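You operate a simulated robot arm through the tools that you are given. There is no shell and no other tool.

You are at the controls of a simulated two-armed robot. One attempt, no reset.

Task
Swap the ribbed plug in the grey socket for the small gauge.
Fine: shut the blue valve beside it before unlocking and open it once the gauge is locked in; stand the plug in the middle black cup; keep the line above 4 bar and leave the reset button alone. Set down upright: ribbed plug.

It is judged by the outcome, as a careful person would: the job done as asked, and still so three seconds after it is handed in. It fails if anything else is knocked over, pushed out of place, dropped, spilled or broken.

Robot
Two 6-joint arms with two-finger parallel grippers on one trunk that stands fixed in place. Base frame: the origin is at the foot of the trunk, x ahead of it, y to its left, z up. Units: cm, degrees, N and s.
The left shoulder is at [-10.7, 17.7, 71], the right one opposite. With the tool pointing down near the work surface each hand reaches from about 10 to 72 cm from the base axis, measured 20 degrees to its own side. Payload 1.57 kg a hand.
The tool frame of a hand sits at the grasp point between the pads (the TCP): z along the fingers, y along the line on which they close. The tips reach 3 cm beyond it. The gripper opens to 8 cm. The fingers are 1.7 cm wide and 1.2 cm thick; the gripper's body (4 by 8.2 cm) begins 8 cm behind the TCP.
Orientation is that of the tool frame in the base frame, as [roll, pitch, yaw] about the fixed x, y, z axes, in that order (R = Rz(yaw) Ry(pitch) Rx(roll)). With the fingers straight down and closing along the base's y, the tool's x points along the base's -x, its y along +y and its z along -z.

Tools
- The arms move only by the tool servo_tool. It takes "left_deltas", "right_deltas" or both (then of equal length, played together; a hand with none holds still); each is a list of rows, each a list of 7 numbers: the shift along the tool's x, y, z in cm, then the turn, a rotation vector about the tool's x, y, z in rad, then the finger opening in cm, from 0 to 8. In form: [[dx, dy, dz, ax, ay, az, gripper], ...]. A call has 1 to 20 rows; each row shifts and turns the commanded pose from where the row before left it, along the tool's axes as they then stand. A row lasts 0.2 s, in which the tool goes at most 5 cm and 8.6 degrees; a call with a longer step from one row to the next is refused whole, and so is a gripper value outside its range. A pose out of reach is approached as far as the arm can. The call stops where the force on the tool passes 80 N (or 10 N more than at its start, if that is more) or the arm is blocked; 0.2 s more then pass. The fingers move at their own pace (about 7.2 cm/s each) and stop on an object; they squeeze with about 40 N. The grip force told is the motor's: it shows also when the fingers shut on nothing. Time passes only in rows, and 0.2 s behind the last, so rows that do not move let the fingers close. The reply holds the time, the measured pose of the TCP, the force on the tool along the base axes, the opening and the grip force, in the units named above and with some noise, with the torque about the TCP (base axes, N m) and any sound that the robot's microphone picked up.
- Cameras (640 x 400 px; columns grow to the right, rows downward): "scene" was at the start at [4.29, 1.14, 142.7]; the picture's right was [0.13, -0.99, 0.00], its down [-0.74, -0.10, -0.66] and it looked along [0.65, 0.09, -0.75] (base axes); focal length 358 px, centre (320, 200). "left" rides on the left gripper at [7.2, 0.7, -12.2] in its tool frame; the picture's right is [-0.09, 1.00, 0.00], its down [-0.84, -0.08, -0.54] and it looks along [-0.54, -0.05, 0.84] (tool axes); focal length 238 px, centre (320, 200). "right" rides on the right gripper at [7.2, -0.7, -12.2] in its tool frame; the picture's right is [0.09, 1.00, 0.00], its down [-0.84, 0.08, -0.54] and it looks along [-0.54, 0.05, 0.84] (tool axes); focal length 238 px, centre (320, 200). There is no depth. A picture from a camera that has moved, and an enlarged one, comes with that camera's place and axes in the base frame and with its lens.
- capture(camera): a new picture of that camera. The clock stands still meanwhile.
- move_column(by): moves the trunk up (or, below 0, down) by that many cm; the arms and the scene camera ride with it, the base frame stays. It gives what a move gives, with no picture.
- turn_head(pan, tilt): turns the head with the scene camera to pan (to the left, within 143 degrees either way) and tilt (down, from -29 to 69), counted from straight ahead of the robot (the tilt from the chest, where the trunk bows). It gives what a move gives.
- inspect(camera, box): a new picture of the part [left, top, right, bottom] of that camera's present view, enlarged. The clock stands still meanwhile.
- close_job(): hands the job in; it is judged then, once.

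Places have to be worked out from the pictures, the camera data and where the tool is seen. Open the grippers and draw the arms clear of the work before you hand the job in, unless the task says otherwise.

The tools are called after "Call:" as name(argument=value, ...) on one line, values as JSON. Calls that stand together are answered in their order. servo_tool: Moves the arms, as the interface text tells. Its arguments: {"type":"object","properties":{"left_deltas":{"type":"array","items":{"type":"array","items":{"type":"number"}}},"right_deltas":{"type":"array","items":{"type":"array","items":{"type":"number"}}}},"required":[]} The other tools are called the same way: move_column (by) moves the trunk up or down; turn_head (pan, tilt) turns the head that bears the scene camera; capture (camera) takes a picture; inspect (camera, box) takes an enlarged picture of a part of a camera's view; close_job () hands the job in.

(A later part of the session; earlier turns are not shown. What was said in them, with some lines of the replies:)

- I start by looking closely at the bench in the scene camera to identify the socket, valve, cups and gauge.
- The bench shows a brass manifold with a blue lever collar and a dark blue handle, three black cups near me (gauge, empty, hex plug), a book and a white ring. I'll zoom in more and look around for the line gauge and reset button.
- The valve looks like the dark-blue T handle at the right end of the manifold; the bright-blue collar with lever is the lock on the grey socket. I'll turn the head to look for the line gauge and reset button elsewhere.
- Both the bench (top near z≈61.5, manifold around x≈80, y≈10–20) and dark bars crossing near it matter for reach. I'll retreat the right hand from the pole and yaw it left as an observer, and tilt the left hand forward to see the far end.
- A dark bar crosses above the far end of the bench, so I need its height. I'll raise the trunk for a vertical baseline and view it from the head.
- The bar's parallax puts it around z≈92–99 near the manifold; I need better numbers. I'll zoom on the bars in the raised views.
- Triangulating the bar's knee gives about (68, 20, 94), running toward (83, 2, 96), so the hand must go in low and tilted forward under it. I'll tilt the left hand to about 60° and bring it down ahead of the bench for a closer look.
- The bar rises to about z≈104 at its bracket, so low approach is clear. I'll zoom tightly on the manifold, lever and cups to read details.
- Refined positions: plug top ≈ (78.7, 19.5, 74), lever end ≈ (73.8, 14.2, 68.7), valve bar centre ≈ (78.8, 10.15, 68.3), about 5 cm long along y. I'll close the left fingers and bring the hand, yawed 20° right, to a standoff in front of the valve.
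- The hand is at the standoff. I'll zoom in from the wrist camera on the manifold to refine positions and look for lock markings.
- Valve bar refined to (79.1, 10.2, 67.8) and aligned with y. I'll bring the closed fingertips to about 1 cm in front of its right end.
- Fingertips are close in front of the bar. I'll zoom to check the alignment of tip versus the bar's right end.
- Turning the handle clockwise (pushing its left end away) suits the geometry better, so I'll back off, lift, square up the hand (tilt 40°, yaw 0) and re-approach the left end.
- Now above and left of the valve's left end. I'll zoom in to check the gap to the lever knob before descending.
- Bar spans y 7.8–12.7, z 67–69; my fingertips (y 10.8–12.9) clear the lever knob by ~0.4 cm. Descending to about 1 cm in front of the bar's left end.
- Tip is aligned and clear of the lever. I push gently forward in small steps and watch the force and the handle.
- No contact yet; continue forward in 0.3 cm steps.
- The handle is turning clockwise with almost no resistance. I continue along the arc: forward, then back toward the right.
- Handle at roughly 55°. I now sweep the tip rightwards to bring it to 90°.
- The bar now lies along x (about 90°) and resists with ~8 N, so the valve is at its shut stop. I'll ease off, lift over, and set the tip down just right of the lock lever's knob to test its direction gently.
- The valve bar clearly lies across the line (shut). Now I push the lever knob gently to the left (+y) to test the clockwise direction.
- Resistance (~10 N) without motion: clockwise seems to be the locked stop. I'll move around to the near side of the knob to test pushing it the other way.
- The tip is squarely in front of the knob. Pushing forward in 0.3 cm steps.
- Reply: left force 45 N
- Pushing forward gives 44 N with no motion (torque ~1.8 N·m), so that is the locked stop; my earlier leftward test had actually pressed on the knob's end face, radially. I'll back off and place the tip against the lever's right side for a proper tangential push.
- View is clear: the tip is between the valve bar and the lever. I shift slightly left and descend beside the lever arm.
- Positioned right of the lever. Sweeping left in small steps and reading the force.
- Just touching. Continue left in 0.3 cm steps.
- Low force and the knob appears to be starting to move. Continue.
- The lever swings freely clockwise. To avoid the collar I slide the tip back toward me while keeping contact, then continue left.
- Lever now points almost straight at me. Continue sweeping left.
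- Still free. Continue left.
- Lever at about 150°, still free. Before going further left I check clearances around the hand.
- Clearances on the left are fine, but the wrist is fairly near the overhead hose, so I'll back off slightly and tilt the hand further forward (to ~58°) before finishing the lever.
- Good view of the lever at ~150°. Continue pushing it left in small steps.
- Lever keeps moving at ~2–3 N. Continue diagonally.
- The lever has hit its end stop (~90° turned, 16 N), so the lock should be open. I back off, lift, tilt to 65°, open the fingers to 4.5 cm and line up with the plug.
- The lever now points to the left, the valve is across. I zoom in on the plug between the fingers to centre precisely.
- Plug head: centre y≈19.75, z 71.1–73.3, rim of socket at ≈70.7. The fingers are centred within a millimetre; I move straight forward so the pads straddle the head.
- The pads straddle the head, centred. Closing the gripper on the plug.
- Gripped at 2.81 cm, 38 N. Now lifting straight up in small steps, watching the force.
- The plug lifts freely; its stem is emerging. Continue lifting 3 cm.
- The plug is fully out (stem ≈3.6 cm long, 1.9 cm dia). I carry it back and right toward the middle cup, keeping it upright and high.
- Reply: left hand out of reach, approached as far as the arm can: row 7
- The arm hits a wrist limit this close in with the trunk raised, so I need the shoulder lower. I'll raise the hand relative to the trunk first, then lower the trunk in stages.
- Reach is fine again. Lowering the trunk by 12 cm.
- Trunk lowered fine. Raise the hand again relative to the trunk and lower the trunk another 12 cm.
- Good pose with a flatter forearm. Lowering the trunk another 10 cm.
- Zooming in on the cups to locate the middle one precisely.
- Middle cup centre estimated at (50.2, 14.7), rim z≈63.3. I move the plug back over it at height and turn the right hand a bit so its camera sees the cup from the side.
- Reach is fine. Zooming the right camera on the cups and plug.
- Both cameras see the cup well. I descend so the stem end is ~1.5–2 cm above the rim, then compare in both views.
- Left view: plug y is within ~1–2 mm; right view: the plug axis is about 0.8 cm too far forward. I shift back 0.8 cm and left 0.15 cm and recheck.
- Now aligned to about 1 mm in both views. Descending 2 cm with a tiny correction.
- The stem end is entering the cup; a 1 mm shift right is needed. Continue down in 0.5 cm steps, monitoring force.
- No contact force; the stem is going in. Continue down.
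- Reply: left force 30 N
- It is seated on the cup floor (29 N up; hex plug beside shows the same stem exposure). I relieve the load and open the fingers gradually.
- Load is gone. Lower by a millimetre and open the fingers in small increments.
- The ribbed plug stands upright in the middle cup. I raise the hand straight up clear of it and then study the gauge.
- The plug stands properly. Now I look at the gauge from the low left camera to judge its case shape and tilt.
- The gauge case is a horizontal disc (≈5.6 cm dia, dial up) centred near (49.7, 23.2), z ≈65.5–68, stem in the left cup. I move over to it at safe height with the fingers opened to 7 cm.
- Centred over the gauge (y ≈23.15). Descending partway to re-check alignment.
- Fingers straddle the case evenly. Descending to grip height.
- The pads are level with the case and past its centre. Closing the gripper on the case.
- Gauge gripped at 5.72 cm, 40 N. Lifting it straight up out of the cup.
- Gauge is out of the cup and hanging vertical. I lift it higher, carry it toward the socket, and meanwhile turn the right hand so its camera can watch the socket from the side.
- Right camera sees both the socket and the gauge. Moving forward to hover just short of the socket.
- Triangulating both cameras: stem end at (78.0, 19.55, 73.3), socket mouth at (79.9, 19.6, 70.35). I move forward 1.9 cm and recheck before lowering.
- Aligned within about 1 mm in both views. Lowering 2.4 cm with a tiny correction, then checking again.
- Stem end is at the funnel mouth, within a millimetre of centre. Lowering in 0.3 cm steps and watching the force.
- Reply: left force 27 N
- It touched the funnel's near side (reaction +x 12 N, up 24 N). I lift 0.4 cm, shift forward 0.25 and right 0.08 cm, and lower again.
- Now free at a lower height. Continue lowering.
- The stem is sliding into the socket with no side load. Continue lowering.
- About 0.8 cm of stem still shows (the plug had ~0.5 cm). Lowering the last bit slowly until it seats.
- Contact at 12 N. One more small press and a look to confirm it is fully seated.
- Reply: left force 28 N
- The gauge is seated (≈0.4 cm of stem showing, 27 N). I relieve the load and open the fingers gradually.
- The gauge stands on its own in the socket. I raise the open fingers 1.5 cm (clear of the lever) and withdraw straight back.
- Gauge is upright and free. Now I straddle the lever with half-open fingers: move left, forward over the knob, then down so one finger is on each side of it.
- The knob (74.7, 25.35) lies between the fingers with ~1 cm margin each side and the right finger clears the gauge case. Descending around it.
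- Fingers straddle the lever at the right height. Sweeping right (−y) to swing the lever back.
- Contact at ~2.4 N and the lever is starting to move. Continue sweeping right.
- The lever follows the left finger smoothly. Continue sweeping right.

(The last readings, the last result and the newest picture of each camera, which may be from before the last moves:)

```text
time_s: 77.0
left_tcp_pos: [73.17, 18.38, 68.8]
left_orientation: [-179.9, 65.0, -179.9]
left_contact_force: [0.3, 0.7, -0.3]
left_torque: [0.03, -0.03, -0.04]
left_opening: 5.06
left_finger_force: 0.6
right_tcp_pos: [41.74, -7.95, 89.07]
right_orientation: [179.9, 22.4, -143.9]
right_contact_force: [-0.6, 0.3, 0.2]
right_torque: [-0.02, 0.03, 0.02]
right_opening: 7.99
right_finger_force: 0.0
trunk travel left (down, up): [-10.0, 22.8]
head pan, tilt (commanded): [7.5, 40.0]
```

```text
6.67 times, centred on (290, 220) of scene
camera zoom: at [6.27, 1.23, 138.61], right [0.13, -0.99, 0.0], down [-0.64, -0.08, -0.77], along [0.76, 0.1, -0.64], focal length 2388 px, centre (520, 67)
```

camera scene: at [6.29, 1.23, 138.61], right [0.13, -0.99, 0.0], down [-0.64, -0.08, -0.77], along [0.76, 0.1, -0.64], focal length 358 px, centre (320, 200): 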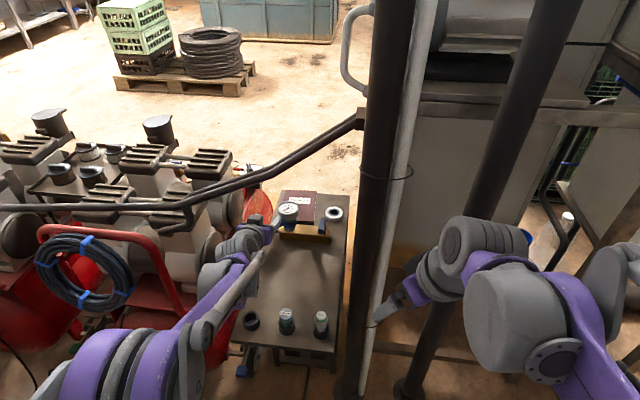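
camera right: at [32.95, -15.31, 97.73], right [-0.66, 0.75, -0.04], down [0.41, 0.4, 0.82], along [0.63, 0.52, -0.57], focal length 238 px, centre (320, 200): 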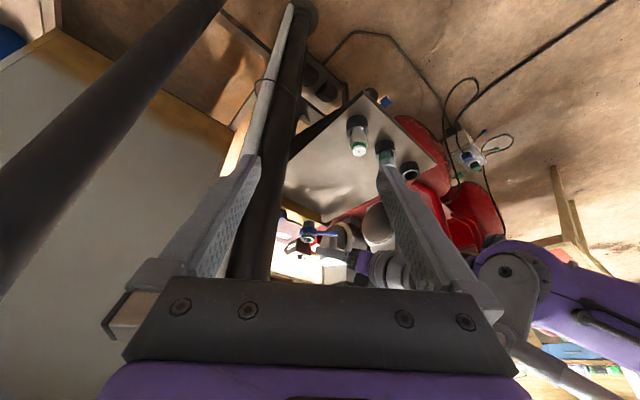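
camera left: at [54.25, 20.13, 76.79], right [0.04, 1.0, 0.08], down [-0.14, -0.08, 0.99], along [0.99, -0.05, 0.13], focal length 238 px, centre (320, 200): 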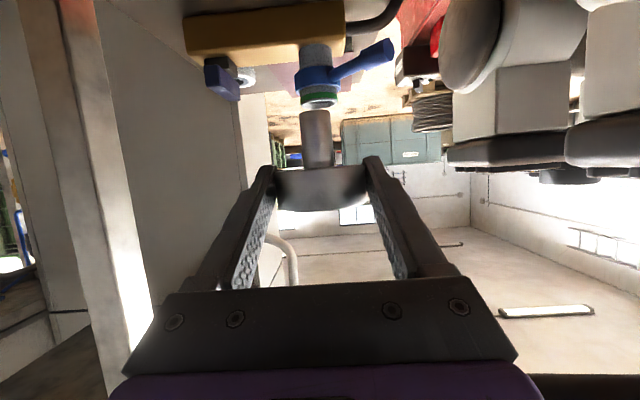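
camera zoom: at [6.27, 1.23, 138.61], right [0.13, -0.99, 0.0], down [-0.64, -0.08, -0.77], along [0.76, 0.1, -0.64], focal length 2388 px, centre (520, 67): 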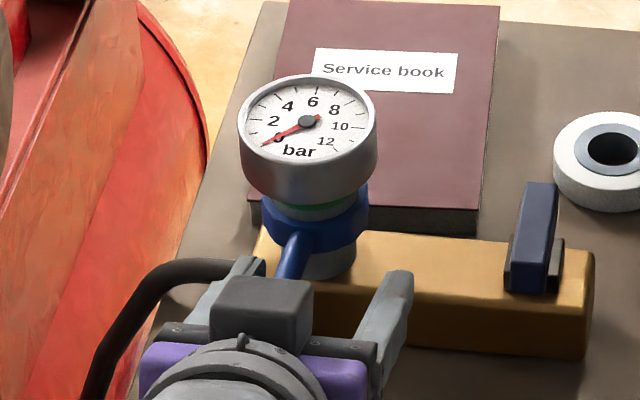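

Lever is about straight toward me now. Continue sweeping right.

Call:
servo_tool(left_deltas=[[0, -0.5, 0, 0, 0, 0, 5], [0, -0.5, 0, 0, 0, 0, 5], [0, -0.5, 0, 0, 0, 0, 5], [0, -0.5, 0, 0, 0, 0, 5]])

Call:
inspect(camera="left", box=[200, 60, 440, 220])

Call:
inspect(camera="scene", box=[245, 190, 335, 250])

```text
time_s: 78.0
left_tcp_pos: [73.34, 16.48, 68.76]
left_orientation: [179.9, 65.2, 180.0]
left_contact_force: [-0.3, 3.4, -0.4]
left_torque: [0.01, 0.01, 0.09]
left_opening: 5.26
left_finger_force: 1.6
right_tcp_pos: [41.73, -7.93, 89.13]
right_orientation: [-179.9, 22.4, -143.8]
right_contact_force: [-0.3, -0.1, 0.2]
right_torque: [0.01, 0.02, 0.02]
right_opening: 8.0
right_finger_force: 0.0
trunk travel left (down, up): [-10.0, 22.8]
head pan, tilt (commanded): [7.5, 40.0]
```

```text
2.50 times, centred on (320, 140) of left
camera zoom: at [59.1, 17.22, 67.54], right [0.04, 1.0, 0.08], down [-0.14, -0.08, 0.99], along [0.99, -0.05, 0.13], focal length 596 px, centre (320, 350)
```

zoom: 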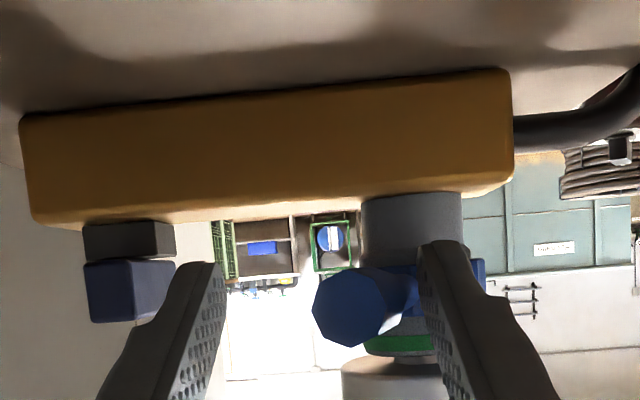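

```text
6.67 times, centred on (290, 220) of scene
camera zoom: at [6.27, 1.25, 138.61], right [0.13, -0.99, 0.0], down [-0.64, -0.08, -0.77], along [0.76, 0.1, -0.64], focal length 2388 px, centre (520, 67)
```

zoom: 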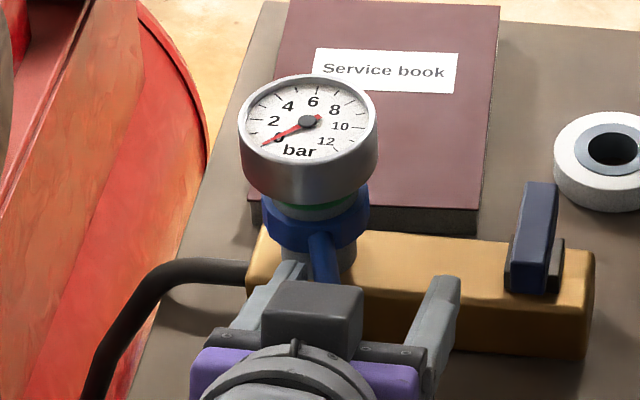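

Lever past centre, ~195°. Continue.

Call:
servo_tool(left_deltas=[[0, -0.5, 0, 0, 0, 0, 5], [0, -0.5, 0, 0, 0, 0, 5], [0, -0.4, 0, 0, 0, 0, 5], [0, -0.4, 0, 0, 0, 0, 5]])

Call:
inspect(camera="left", box=[200, 60, 440, 220])

Call:
inspect(camera="scene", box=[245, 190, 335, 250])

```text
time_s: 79.0
left_tcp_pos: [73.24, 14.88, 68.69]
left_orientation: [-179.9, 65.1, -179.9]
left_contact_force: [-1.0, 1.8, -0.2]
left_torque: [0.04, -0.01, 0.09]
left_opening: 5.19
left_finger_force: 0.5
right_tcp_pos: [41.72, -8.0, 89.16]
right_orientation: [180.0, 22.3, -143.9]
right_contact_force: [-0.5, 0.6, -0.8]
right_torque: [0.01, -0.02, 0.0]
right_opening: 7.99
right_finger_force: 0.1
trunk travel left (down, up): [-10.0, 22.8]
head pan, tilt (commanded): [7.5, 40.0]
```

```text
2.50 times, centred on (320, 140) of left
camera zoom: at [59.13, 15.42, 67.46], right [0.04, 1.0, 0.08], down [-0.14, -0.08, 0.99], along [0.99, -0.05, 0.14], focal length 596 px, centre (320, 350)
```

zoom: 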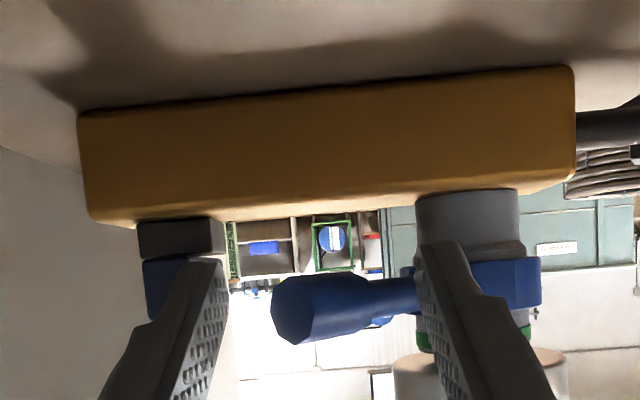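

```text
6.67 times, centred on (290, 220) of scene
camera zoom: at [6.26, 1.24, 138.61], right [0.13, -0.99, 0.0], down [-0.64, -0.08, -0.77], along [0.76, 0.1, -0.64], focal length 2388 px, centre (520, 67)
```

zoom: 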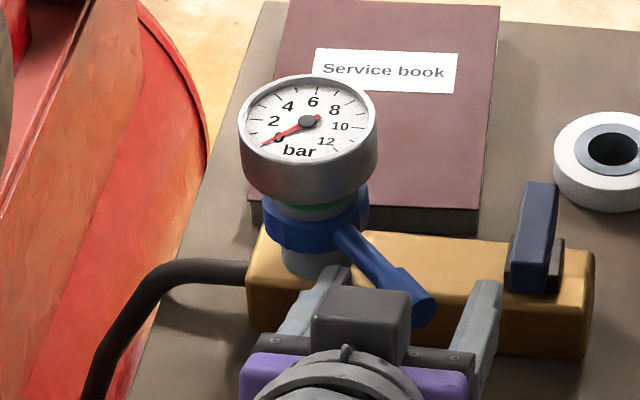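

Lever near 218°. I shift back slightly to stay clear of the valve bar and finish the last few degrees to the stop.

Call:
servo_tool(left_deltas=[[0.338, 0, -0.725, 0, 0, 0, 5], [0, -0.4, 0, 0, 0, 0, 5], [0, -0.4, 0, 0, 0, 0, 5], [0, -0.3, 0, 0, 0, 0, 5]])

Call:
inspect(camera="left", box=[200, 60, 440, 220])

Call:
inspect(camera="scene", box=[245, 190, 335, 250])

```text
time_s: 80.0
left_tcp_pos: [72.38, 13.8, 68.82]
left_orientation: [179.8, 65.0, 179.9]
left_contact_force: [-1.1, 2.8, 0.3]
left_torque: [0.02, -0.03, 0.17]
left_opening: 5.25
left_finger_force: 1.2
right_tcp_pos: [41.7, -7.9, 89.1]
right_orientation: [179.9, 22.4, -143.8]
right_contact_force: [-1.0, 0.1, 0.0]
right_torque: [0.01, -0.02, -0.02]
right_opening: 8.02
right_finger_force: 0.0
trunk travel left (down, up): [-10.0, 22.8]
head pan, tilt (commanded): [7.5, 40.0]
```

```text
2.50 times, centred on (320, 140) of left
camera zoom: at [58.25, 14.33, 67.45], right [0.04, 1.0, 0.08], down [-0.14, -0.08, 0.99], along [0.99, -0.05, 0.13], focal length 596 px, centre (320, 350)
```

zoom: 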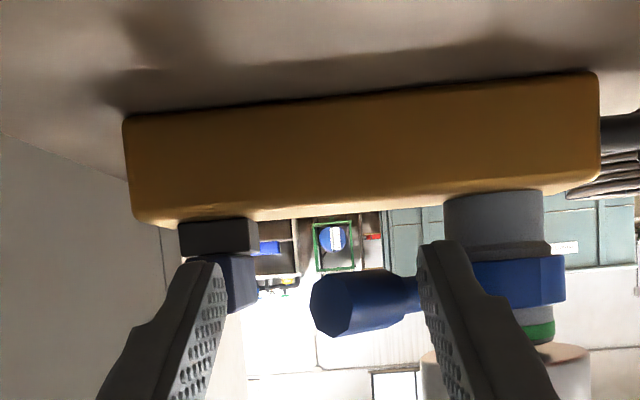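

```text
6.67 times, centred on (290, 220) of scene
camera zoom: at [6.25, 1.25, 138.61], right [0.13, -0.99, 0.0], down [-0.64, -0.08, -0.77], along [0.76, 0.1, -0.64], focal length 2388 px, centre (520, 67)
```

zoom: 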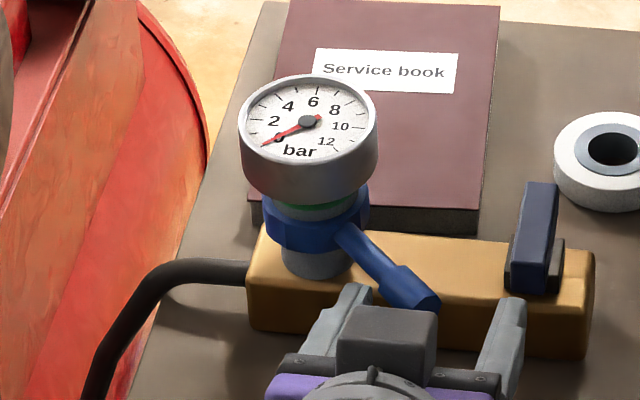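

Almost there; continuing right in 0.3 cm steps until the stop resists.

Call:
servo_tool(left_deltas=[[0, -0.3, 0, 0, 0, 0, 5], [0, -0.3, 0, 0, 0, 0, 5], [0, -0.3, 0, 0, 0, 0, 5]])

Call:
inspect(camera="scene", box=[245, 190, 335, 250])

```text
time_s: 80.8
left_tcp_pos: [72.23, 12.89, 68.68]
left_orientation: [-180.0, 65.0, -179.8]
left_contact_force: [-7.2, 16.4, -1.6]
left_torque: [0.09, 0.03, 0.75]
left_opening: 6.42
left_finger_force: 8.3
right_tcp_pos: [41.73, -7.71, 89.2]
right_orientation: [-179.9, 22.4, -143.9]
right_contact_force: [0.0, 0.0, 0.4]
right_torque: [0.01, -0.01, 0.05]
right_opening: 8.0
right_finger_force: 0.0
trunk travel left (down, up): [-10.0, 22.8]
head pan, tilt (commanded): [7.5, 40.0]
```

```text
6.67 times, centred on (290, 220) of scene
camera zoom: at [6.21, 1.38, 138.61], right [0.13, -0.99, 0.0], down [-0.64, -0.09, -0.77], along [0.76, 0.1, -0.64], focal length 2388 px, centre (520, 67)
```

zoom: 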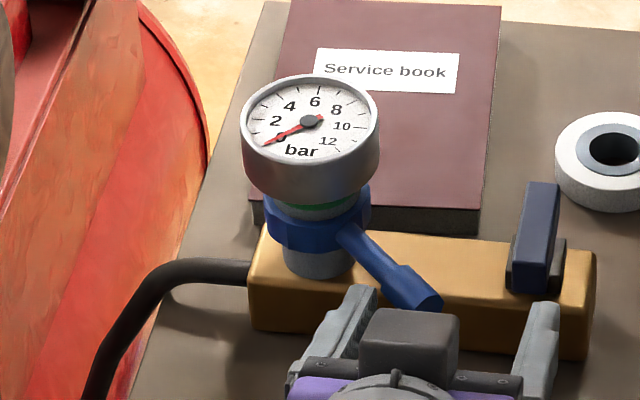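

The lever has reached its stop (16 N, fingers spreading). I ease off and lift the hand clear to check the lever angle.

Call:
servo_tool(left_deltas=[[0, 0.5, 0, 0, 0, 0, 5], [0, 0.4, 0, 0, 0, 0, 5], [-2.085, 0, -0.972, 0, 0, 0, 5], [-2.085, 0, -0.972, 0, 0, 0, 5], [1.27, 0, -2.72, 0, 0, 0, 3]])

Call:
inspect(camera="scene", box=[260, 195, 330, 250])

Call:
inspect(camera="left", box=[220, 20, 460, 180])

```text
time_s: 82.0
left_tcp_pos: [69.23, 13.69, 73.41]
left_orientation: [-180.0, 65.2, 179.9]
left_contact_force: [-0.1, -0.2, -0.1]
left_torque: [0.02, 0.0, 0.02]
left_opening: 3.0
left_finger_force: 0.1
right_tcp_pos: [41.7, -7.9, 89.09]
right_orientation: [-180.0, 22.4, -143.9]
right_contact_force: [0.7, 0.0, -0.1]
right_torque: [-0.04, -0.03, 0.01]
right_opening: 7.99
right_finger_force: 0.1
trunk travel left (down, up): [-10.0, 22.8]
head pan, tilt (commanded): [7.5, 40.0]
```

```text
7.27 times, centred on (295, 222) of scene
camera zoom: at [6.21, 1.22, 138.61], right [0.13, -0.99, 0.0], down [-0.64, -0.08, -0.77], along [0.76, 0.1, -0.64], focal length 2605 px, centre (502, 36)
```

zoom: 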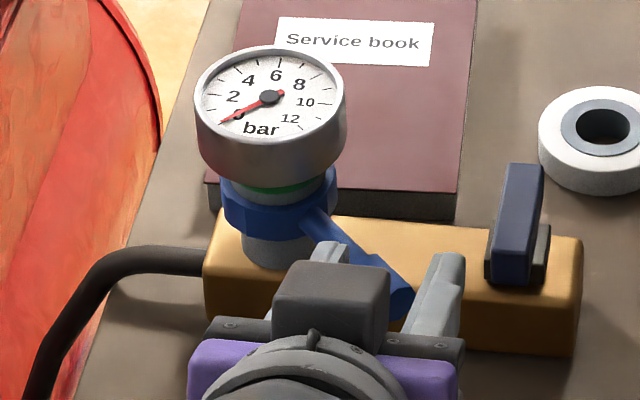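

```text
2.50 times, centred on (340, 100) of left
camera zoom: at [55.19, 14.4, 72.22], right [0.04, 1.0, 0.08], down [-0.14, -0.08, 0.99], along [0.99, -0.05, 0.14], focal length 596 px, centre (270, 450)
```

zoom: 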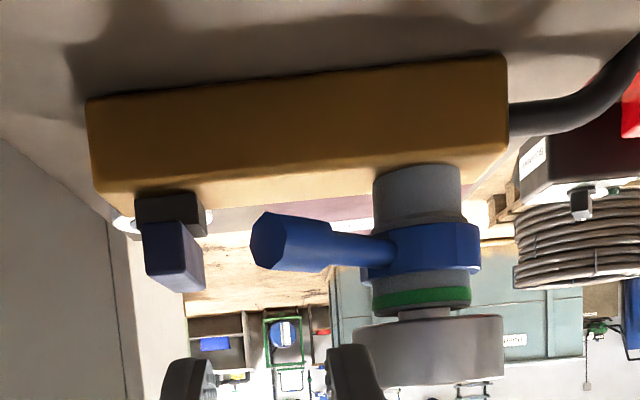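

The lever is back at its locked position (~226°). Now I close the fingers, re-tilt to 40°, and move above the gap between the valve bar and the lever to reopen the valve.

Call:
servo_tool(left_deltas=[[0, 0, 0, 0, 0.1455, 0, 1], [0, 0, 0, 0, 0.1455, 0, 0], [0, 0, 0, 0, 0.1455, 0, 0], [-2.745, -0.7, 1.785, 0, 0, 0, 0], [-2.745, -0.7, 1.785, 0, 0, 0, 0]])

Call:
inspect(camera="left", box=[240, 40, 440, 200])

Call:
inspect(camera="scene", box=[260, 195, 330, 250])

```text
time_s: 83.2
left_tcp_pos: [75.96, 12.21, 73.94]
left_orientation: [180.0, 40.1, -179.9]
left_contact_force: [-0.4, 0.0, 0.0]
left_torque: [-0.01, 0.02, -0.01]
left_opening: 0.01
left_finger_force: 21.0
right_tcp_pos: [41.77, -7.92, 89.14]
right_orientation: [179.9, 22.3, -143.9]
right_contact_force: [-0.2, -0.9, -0.9]
right_torque: [0.0, 0.0, 0.0]
right_opening: 8.0
right_finger_force: 0.0
trunk travel left (down, up): [-10.0, 22.8]
head pan, tilt (commanded): [7.5, 40.0]
```

```text
2.50 times, centred on (340, 120) of left
camera zoom: at [62.54, 12.84, 78.83], right [0.07, 1.0, 0.06], down [0.29, -0.08, 0.95], along [0.95, -0.05, -0.3], focal length 596 px, centre (270, 400)
```

zoom: 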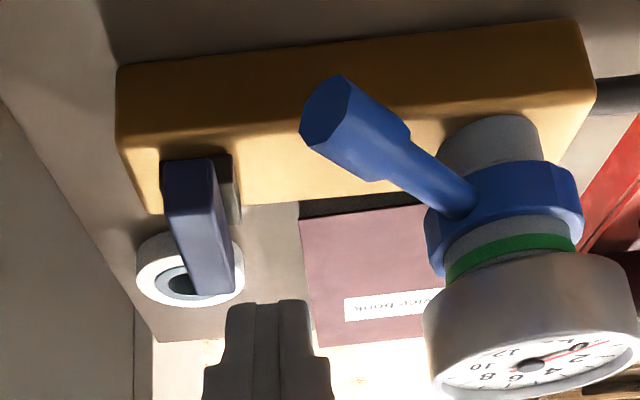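

```text
7.27 times, centred on (295, 222) of scene
camera zoom: at [6.31, 1.22, 138.6], right [0.13, -0.99, 0.0], down [-0.64, -0.08, -0.77], along [0.76, 0.1, -0.64], focal length 2605 px, centre (502, 36)
```

zoom: 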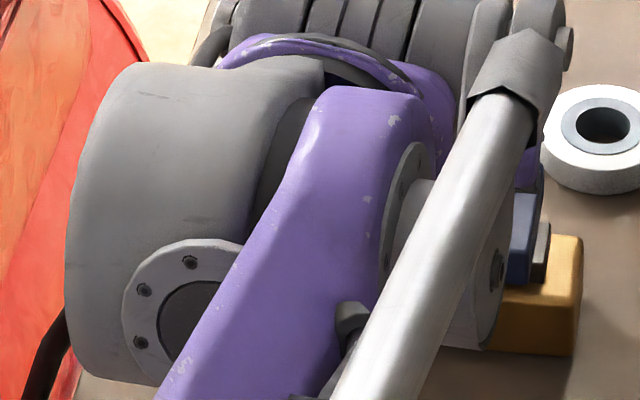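

The gap is clear (bar's left face y≈10.9, knob right edge ≈13.3). Descending between them.

Call:
servo_tool(left_deltas=[[1.157, 0.05, 1.379, 0, 0, 0, 0], [1.157, 0, 1.379, 0, 0, 0, 0]])

Call:
inspect(camera="left", box=[240, 40, 440, 200])

```text
time_s: 83.8
left_tcp_pos: [75.77, 12.37, 70.75]
left_orientation: [-180.0, 40.0, 180.0]
left_contact_force: [-1.1, 0.6, -0.7]
left_torque: [-0.01, 0.03, -0.02]
left_opening: 0.0
left_finger_force: 21.4
right_tcp_pos: [41.73, -7.92, 89.06]
right_orientation: [180.0, 22.4, -143.9]
right_contact_force: [-0.2, -0.4, 0.4]
right_torque: [-0.02, 0.02, 0.0]
right_opening: 8.0
right_finger_force: 0.1
trunk travel left (down, up): [-10.0, 22.8]
head pan, tilt (commanded): [7.5, 40.0]
```

```text
2.50 times, centred on (340, 120) of left
camera zoom: at [62.52, 13.04, 75.41], right [0.07, 1.0, 0.06], down [0.29, -0.08, 0.95], along [0.95, -0.05, -0.3], focal length 596 px, centre (270, 400)
```

zoom: 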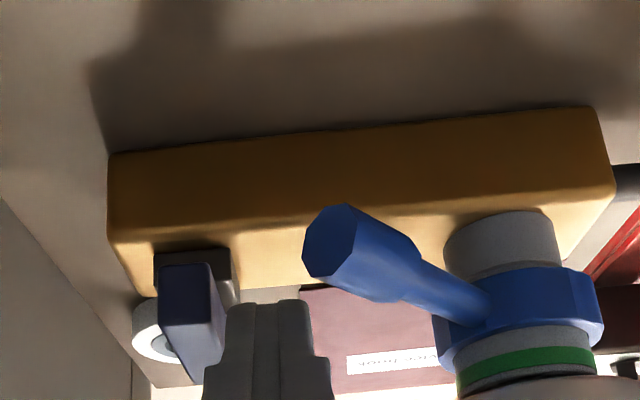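

Slightly lower, then begin pushing the near end of the bar to the right.

Call:
servo_tool(left_deltas=[[0.257, -0.1, 0.306, 0, 0, 0, 0], [0, -0.3, 0, 0, 0, 0, 0], [0, -0.3, 0, 0, 0, 0, 0], [0, -0.3, 0, 0, 0, 0, 0]])

Call:
inspect(camera="left", box=[240, 40, 440, 200])

```text
time_s: 84.8
left_tcp_pos: [75.73, 11.57, 70.27]
left_orientation: [179.9, 40.0, -179.9]
left_contact_force: [-13.8, 9.7, 2.2]
left_torque: [0.15, 0.21, 0.1]
left_opening: 0.0
left_finger_force: 22.0
right_tcp_pos: [41.62, -7.74, 89.19]
right_orientation: [-179.8, 22.4, -143.9]
right_contact_force: [0.4, 0.0, 0.9]
right_torque: [0.02, 0.01, -0.03]
right_opening: 8.01
right_finger_force: 0.1
trunk travel left (down, up): [-10.0, 22.8]
head pan, tilt (commanded): [7.5, 40.0]
```

```text
2.50 times, centred on (340, 120) of left
camera zoom: at [62.39, 12.16, 75.06], right [0.07, 1.0, 0.06], down [0.29, -0.08, 0.95], along [0.95, -0.05, -0.3], focal length 596 px, centre (270, 400)
```

zoom: 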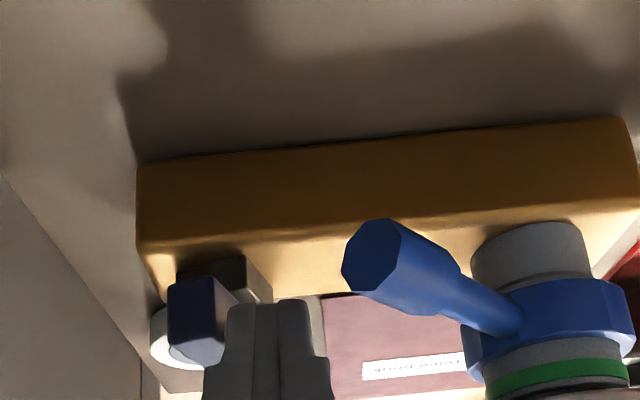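

The tip is pressing too close to the pivot (14 N along x). I slide back 1 cm so it bears near the end of the bar, then continue right.

Call:
servo_tool(left_deltas=[[0.383, 0.1, -0.3215, 0, 0, 0, 0], [0.383, 0, -0.3215, 0, 0, 0, 0], [0, -0.3, 0, 0, 0, 0, 0], [0, -0.3, 0, 0, 0, 0, 0]])

Call:
inspect(camera="left", box=[240, 40, 440, 200])

```text
time_s: 85.8
left_tcp_pos: [74.87, 10.8, 70.12]
left_orientation: [179.9, 40.1, -180.0]
left_contact_force: [-0.2, 3.3, 2.0]
left_torque: [0.07, -0.05, 0.07]
left_opening: 0.0
left_finger_force: 21.0
right_tcp_pos: [41.84, -7.86, 89.08]
right_orientation: [-179.9, 22.4, -143.9]
right_contact_force: [0.6, 0.3, 0.0]
right_torque: [0.01, 0.01, -0.02]
right_opening: 7.99
right_finger_force: 0.1
trunk travel left (down, up): [-10.0, 22.8]
head pan, tilt (commanded): [7.5, 40.0]
```

```text
2.50 times, centred on (340, 120) of left
camera zoom: at [61.52, 11.43, 74.91], right [0.07, 1.0, 0.06], down [0.29, -0.08, 0.95], along [0.95, -0.05, -0.3], focal length 596 px, centre (270, 400)
```

zoom: 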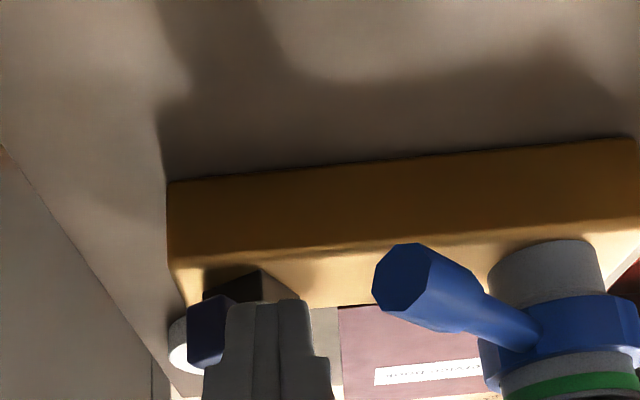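

Now turning easily (3 N). Continue along the arc: right and gradually forward.

Call:
servo_tool(left_deltas=[[-0.038, -0.3, 0.032, 0, 0, 0, 0], [-0.077, -0.3, 0.064, 0, 0, 0, 0], [-0.153, -0.25, 0.129, 0, 0, 0, 0], [-0.153, -0.25, 0.129, 0, 0, 0, 0]])

Call:
inspect(camera="left", box=[220, 40, 420, 200])

Call:
inspect(camera="right", box=[250, 190, 350, 270])

```text
time_s: 86.8
left_tcp_pos: [75.46, 9.73, 70.26]
left_orientation: [180.0, 40.0, -179.8]
left_contact_force: [-3.4, 0.7, -3.0]
left_torque: [0.05, 0.13, -0.01]
left_opening: 0.0
left_finger_force: 21.6
right_tcp_pos: [41.82, -8.02, 89.13]
right_orientation: [-179.9, 22.3, -143.8]
right_contact_force: [-0.2, -0.4, 0.2]
right_torque: [0.04, -0.01, -0.05]
right_opening: 8.0
right_finger_force: 0.1
trunk travel left (down, up): [-10.0, 22.8]
head pan, tilt (commanded): [7.5, 40.0]
```

```text
2.50 times, centred on (320, 120) of left
camera zoom: at [62.1, 10.37, 75.02], right [0.07, 1.0, 0.06], down [0.29, -0.08, 0.95], along [0.95, -0.05, -0.3], focal length 596 px, centre (320, 400)
```

zoom: 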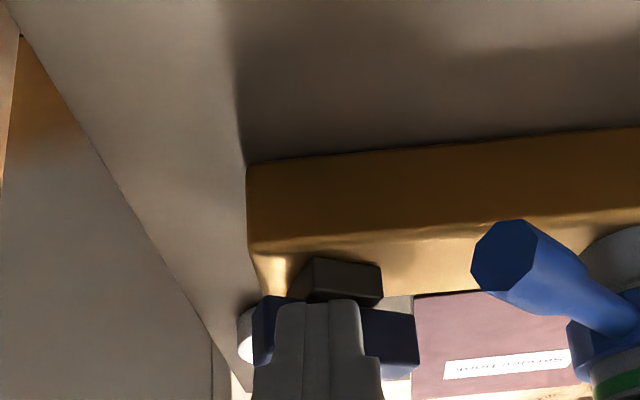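

```text
5.00 times, centred on (300, 230) of right
camera zoom: at [32.91, -15.3, 97.77], right [-0.66, 0.75, -0.04], down [0.41, 0.4, 0.82], along [0.63, 0.52, -0.57], focal length 1192 px, centre (420, 50)
```

zoom: 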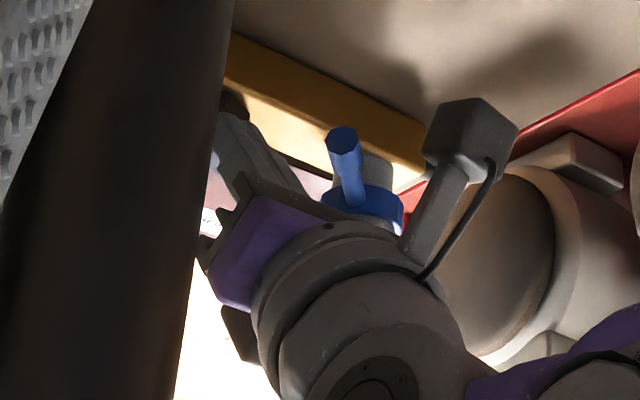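

The bar is nearly back along y. I move the tip to its right end and push forward to finish.

Call:
servo_tool(left_deltas=[[0, -0.4, 0, 0, 0, 0, 0], [0, -0.4, 0, 0, 0, 0, 0], [-0.23, -0.2, 0.193, 0, 0, 0, 0], [-0.23, -0.1, 0.193, 0, 0, 0, 0], [-0.153, 0, 0.129, 0, 0, 0, 0]])

Call:
inspect(camera="left", box=[220, 40, 420, 200])

```text
time_s: 88.0
left_tcp_pos: [76.16, 8.52, 70.11]
left_orientation: [180.0, 40.0, 180.0]
left_contact_force: [-13.2, -3.2, -1.3]
left_torque: [-0.09, 0.28, -0.04]
left_opening: 0.0
left_finger_force: 20.9
right_tcp_pos: [41.8, -7.91, 89.17]
right_orientation: [180.0, 22.3, -143.9]
right_contact_force: [-0.4, 0.8, -0.2]
right_torque: [0.03, 0.03, 0.02]
right_opening: 8.01
right_finger_force: 0.1
trunk travel left (down, up): [-10.0, 22.8]
head pan, tilt (commanded): [7.5, 40.0]
```

```text
2.50 times, centred on (320, 120) of left
camera zoom: at [62.83, 9.25, 74.94], right [0.07, 1.0, 0.06], down [0.29, -0.08, 0.95], along [0.95, -0.05, -0.3], focal length 596 px, centre (320, 400)
```

zoom: 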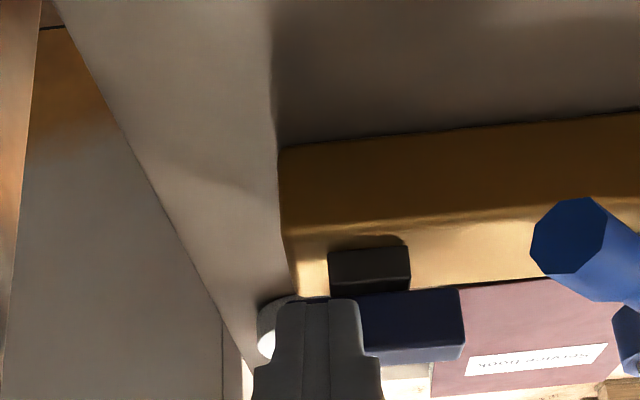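

The bar is back along y against its open stop (13 N). Backing off and lifting away to verify everything.

Call:
servo_tool(left_deltas=[[0.383, 0, -0.3215, 0, 0, 0, 0], [0.246, 0, -2.818, 0, 0, 0, 0], [0.3, 0, -4.2, 0, 0, 0, 0], [0.3, 0, -4.2, 0, 0, 0, 0], [0.3, 1, -4.2, 0, 0, 0, 0]])

Call:
capture(camera="scene")

Call:
inspect(camera="scene", box=[255, 190, 345, 250])

```text
time_s: 89.2
left_tcp_pos: [64.95, 9.5, 81.11]
left_orientation: [179.9, 40.1, -180.0]
left_contact_force: [-0.6, -0.3, 0.7]
left_torque: [-0.01, 0.02, 0.0]
left_opening: 0.03
left_finger_force: 21.5
right_tcp_pos: [41.87, -7.87, 89.11]
right_orientation: [179.9, 22.4, -144.0]
right_contact_force: [0.1, 0.1, -0.1]
right_torque: [-0.03, 0.03, 0.0]
right_opening: 8.02
right_finger_force: 0.0
trunk travel left (down, up): [-10.0, 22.8]
head pan, tilt (commanded): [7.5, 40.0]
```

```text
taken
camera scene: at [6.19, 1.23, 138.61], right [0.13, -0.99, 0.0], down [-0.64, -0.08, -0.77], along [0.76, 0.1, -0.64], focal length 358 px, centre (320, 200)
```

scene: 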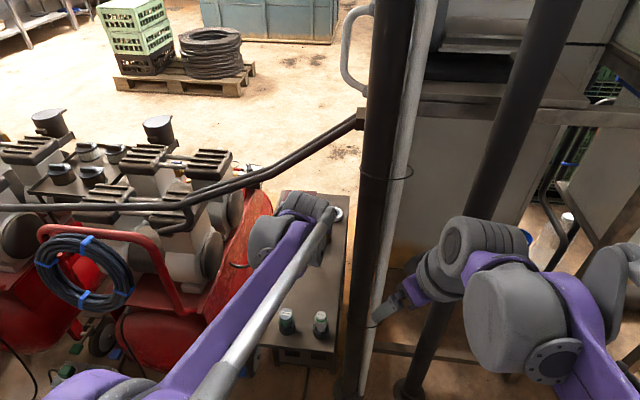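

```text
6.67 times, centred on (300, 220) of scene
camera zoom: at [6.19, 1.23, 138.61], right [0.13, -0.99, 0.0], down [-0.64, -0.08, -0.77], along [0.76, 0.1, -0.64], focal length 2388 px, centre (453, 67)
```

zoom: 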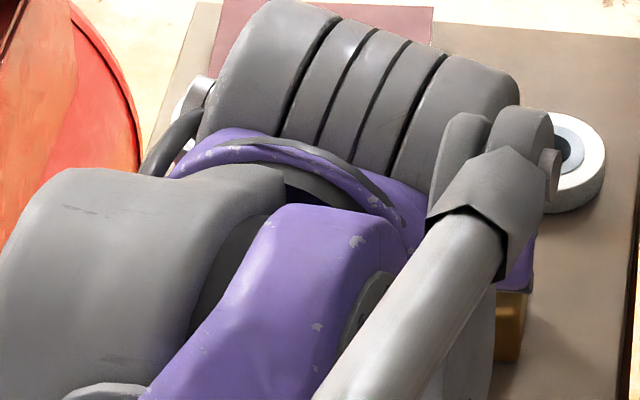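

The wrist blocks the head's view, so I draw the left arm back and up, clear of the bench.

Call:
servo_tool(left_deltas=[[1.166, 1.2, -3.59, 0, 0, 0, 0], [1.166, 1.2, -3.59, 0, 0, 0, 0], [1.166, 1.2, -3.59, 0, 0, 0, 0], [1.166, 1.2, -3.59, 0, 0, 0, 0], [1.166, 1.2, -3.59, 0, 0, 0, 4], [0.5, 2, -3, 0, 0, 0, 8]])

Call:
capture(camera="scene")

Call:
inspect(camera="scene", box=[255, 190, 345, 250])

Call:
inspect(camera="left", box=[220, 0, 420, 140])

```text
time_s: 90.6
left_tcp_pos: [46.64, 17.6, 93.28]
left_orientation: [179.9, 40.1, -180.0]
left_contact_force: [0.8, -0.2, 0.7]
left_torque: [0.02, -0.02, -0.02]
left_opening: 7.79
left_finger_force: 0.4
right_tcp_pos: [41.62, -7.9, 89.15]
right_orientation: [180.0, 22.4, -143.9]
right_contact_force: [0.0, 0.2, 0.6]
right_torque: [-0.01, 0.01, 0.02]
right_opening: 8.02
right_finger_force: 0.1
trunk travel left (down, up): [-10.0, 22.8]
head pan, tilt (commanded): [7.5, 40.0]
```

```text
taken
camera scene: at [6.22, 1.23, 138.61], right [0.13, -0.99, 0.0], down [-0.64, -0.08, -0.77], along [0.76, 0.1, -0.64], focal length 358 px, centre (320, 200)
```

scene: 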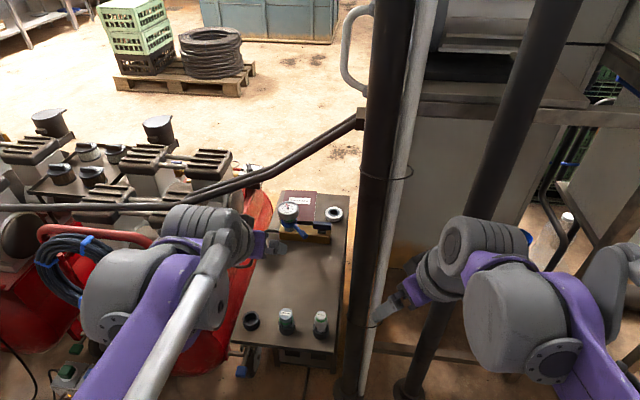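

```text
6.67 times, centred on (300, 220) of scene
camera zoom: at [6.22, 1.23, 138.61], right [0.13, -0.99, 0.0], down [-0.64, -0.08, -0.77], along [0.76, 0.1, -0.64], focal length 2388 px, centre (453, 67)
```

zoom: 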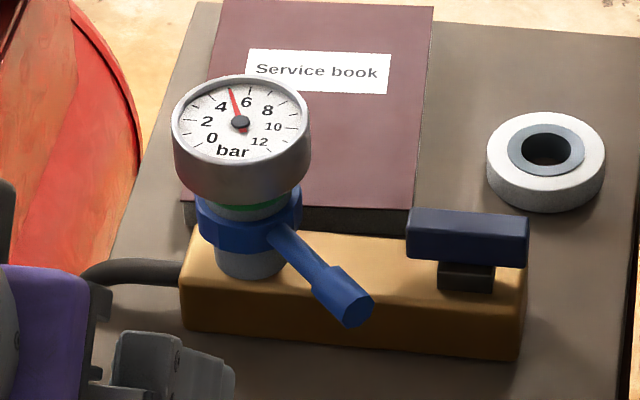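

```text
2.86 times, centred on (320, 70) of left
camera zoom: at [33.34, 18.32, 98.0], right [0.07, 1.0, 0.06], down [0.29, -0.08, 0.95], along [0.95, -0.05, -0.3], focal length 681 px, centre (320, 571)
```

zoom: 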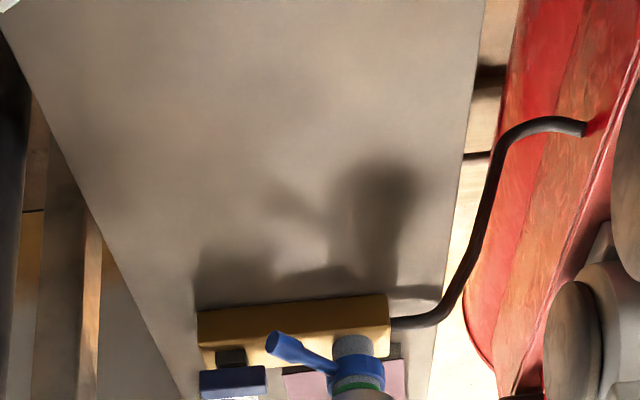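

The gauge now reads about 5 bar with the valve open and lever locked. Checking the cups and other objects, then whether the reading holds.

Call:
inspect(camera="scene", box=[230, 295, 350, 375])

Call:
inspect(camera="right", box=[320, 90, 440, 190])

Call:
inspect(camera="scene", box=[275, 195, 325, 245])

```text
5.00 times, centred on (290, 335) of scene
camera zoom: at [6.22, 1.23, 138.61], right [0.13, -0.99, 0.0], down [-0.64, -0.08, -0.77], along [0.76, 0.1, -0.64], focal length 1791 px, centre (470, -475)
```

zoom: 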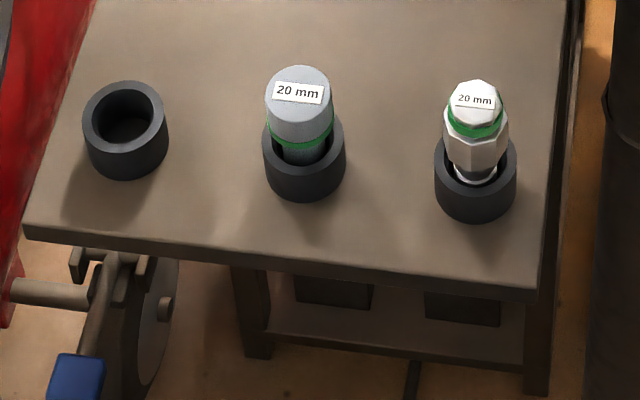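

```text
4.00 times, centred on (380, 140) of right
camera zoom: at [32.86, -15.3, 97.78], right [-0.66, 0.75, -0.04], down [0.41, 0.4, 0.82], along [0.63, 0.52, -0.57], focal length 953 px, centre (80, 440)
```

zoom: 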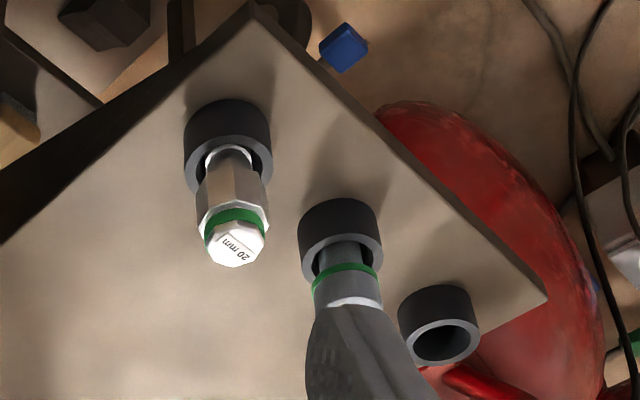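

```text
8.00 times, centred on (300, 220) of scene
camera zoom: at [6.22, 1.23, 138.61], right [0.13, -0.99, 0.0], down [-0.64, -0.08, -0.77], along [0.76, 0.1, -0.64], focal length 2866 px, centre (480, 40)
```

zoom: 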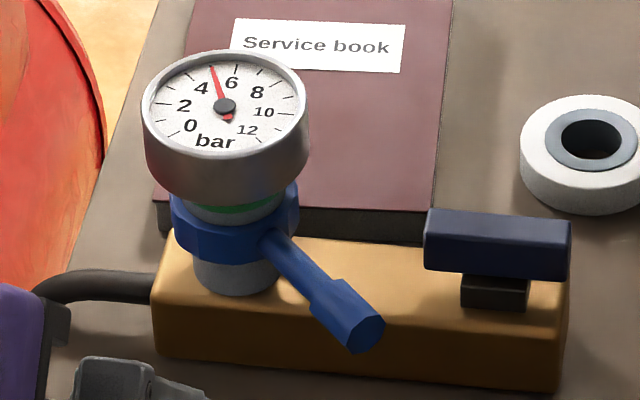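

Plug upright in the middle cup, hex plug, ring and book untouched, gauge steady near 5 bar. I withdraw both open hands further from the bench.

Call:
servo_tool(left_deltas=[[0.757, 2.33, -3.25, 0, 0, 0, 8], [0.757, 2.33, -3.25, 0, 0, 0, 8], [0.757, 2.33, -3.25, 0, 0, 0, 8], [0, 0, 0, 0, 0, 0, 8], [0, 0, 0, 0, 0, 0, 8]], right_deltas=[[0.86, 1.18, -2.157, 0, 0, 0, 8], [0.86, 1.18, -2.157, 0, 0, 0, 8], [0.86, 1.18, -2.157, 0, 0, 0, 8], [0, 0, 0, 0, 0, 0, 8], [0, 0, 0, 0, 0, 0, 8]])

Call:
capture(camera="scene")

Call:
inspect(camera="scene", box=[255, 190, 345, 250])

```text
time_s: 91.8
left_tcp_pos: [38.79, 24.61, 99.02]
left_orientation: [179.9, 39.9, -180.0]
left_contact_force: [0.0, -0.4, -0.1]
left_torque: [-0.03, 0.04, -0.02]
left_opening: 8.0
left_finger_force: 0.0
right_tcp_pos: [35.81, -7.81, 94.24]
right_orientation: [-179.9, 22.3, -143.9]
right_contact_force: [0.0, -0.1, 0.2]
right_torque: [0.0, 0.01, 0.0]
right_opening: 7.99
right_finger_force: 0.0
trunk travel left (down, up): [-10.0, 22.8]
head pan, tilt (commanded): [7.5, 40.0]
```

```text
taken
camera scene: at [6.24, 1.22, 138.61], right [0.13, -0.99, 0.0], down [-0.64, -0.08, -0.77], along [0.76, 0.1, -0.64], focal length 358 px, centre (320, 200)
```

scene: 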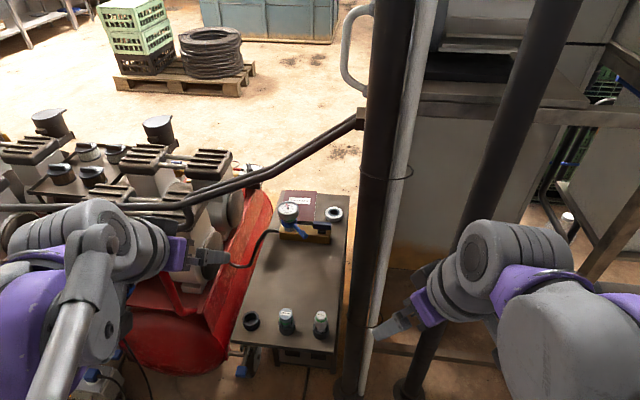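

```text
6.67 times, centred on (300, 220) of scene
camera zoom: at [6.24, 1.22, 138.61], right [0.13, -0.99, 0.0], down [-0.64, -0.08, -0.77], along [0.76, 0.1, -0.64], focal length 2388 px, centre (453, 67)
```

zoom: 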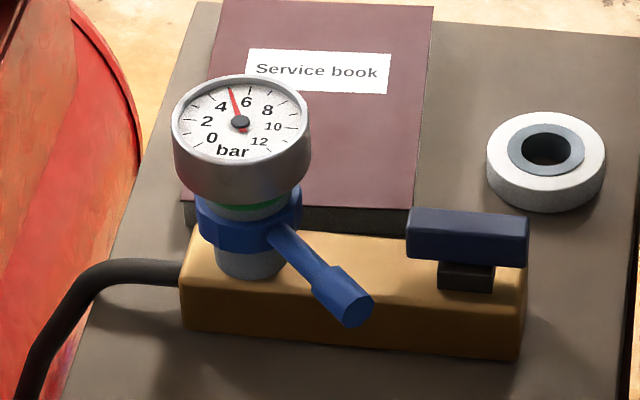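

Everything is in its final state: the gauge is seated and locked and steady at about 5 bar, and the valve is open. The ribbed plug stands upright in the middle cup, and both hands are open and clear. Handing in.

Call:
close_job()

```text
The job is handed in.
```

I swapped the ribbed plug for the small gauge and handed the job in.

- **Gauge:** it is seated in the grey socket with the lock lever back against its stop. It read a steady 5 bar or so once the valve was open.
- **Valve:** I shut the blue valve before unlocking and opened it again after the gauge was locked. The handle is back along the line, against its open stop.
- **Plug:** it stands upright in the middle black cup.
- **Line pressure:** I found no separate line gauge, so I could not watch the pressure during the swap. The only reading I have is the 5 bar on the new gauge afterwards.
- **Reset button:** I never identified one, and I pressed no buttons.
- **Other items:** the hex plug, service book and white ring looked undisturbed in the last pictures.

While finding which way the lever unlocks, I pushed it once the wrong way with about 44 N. It did not move and I saw no damage.

Both hands are open and drawn back from the bench.
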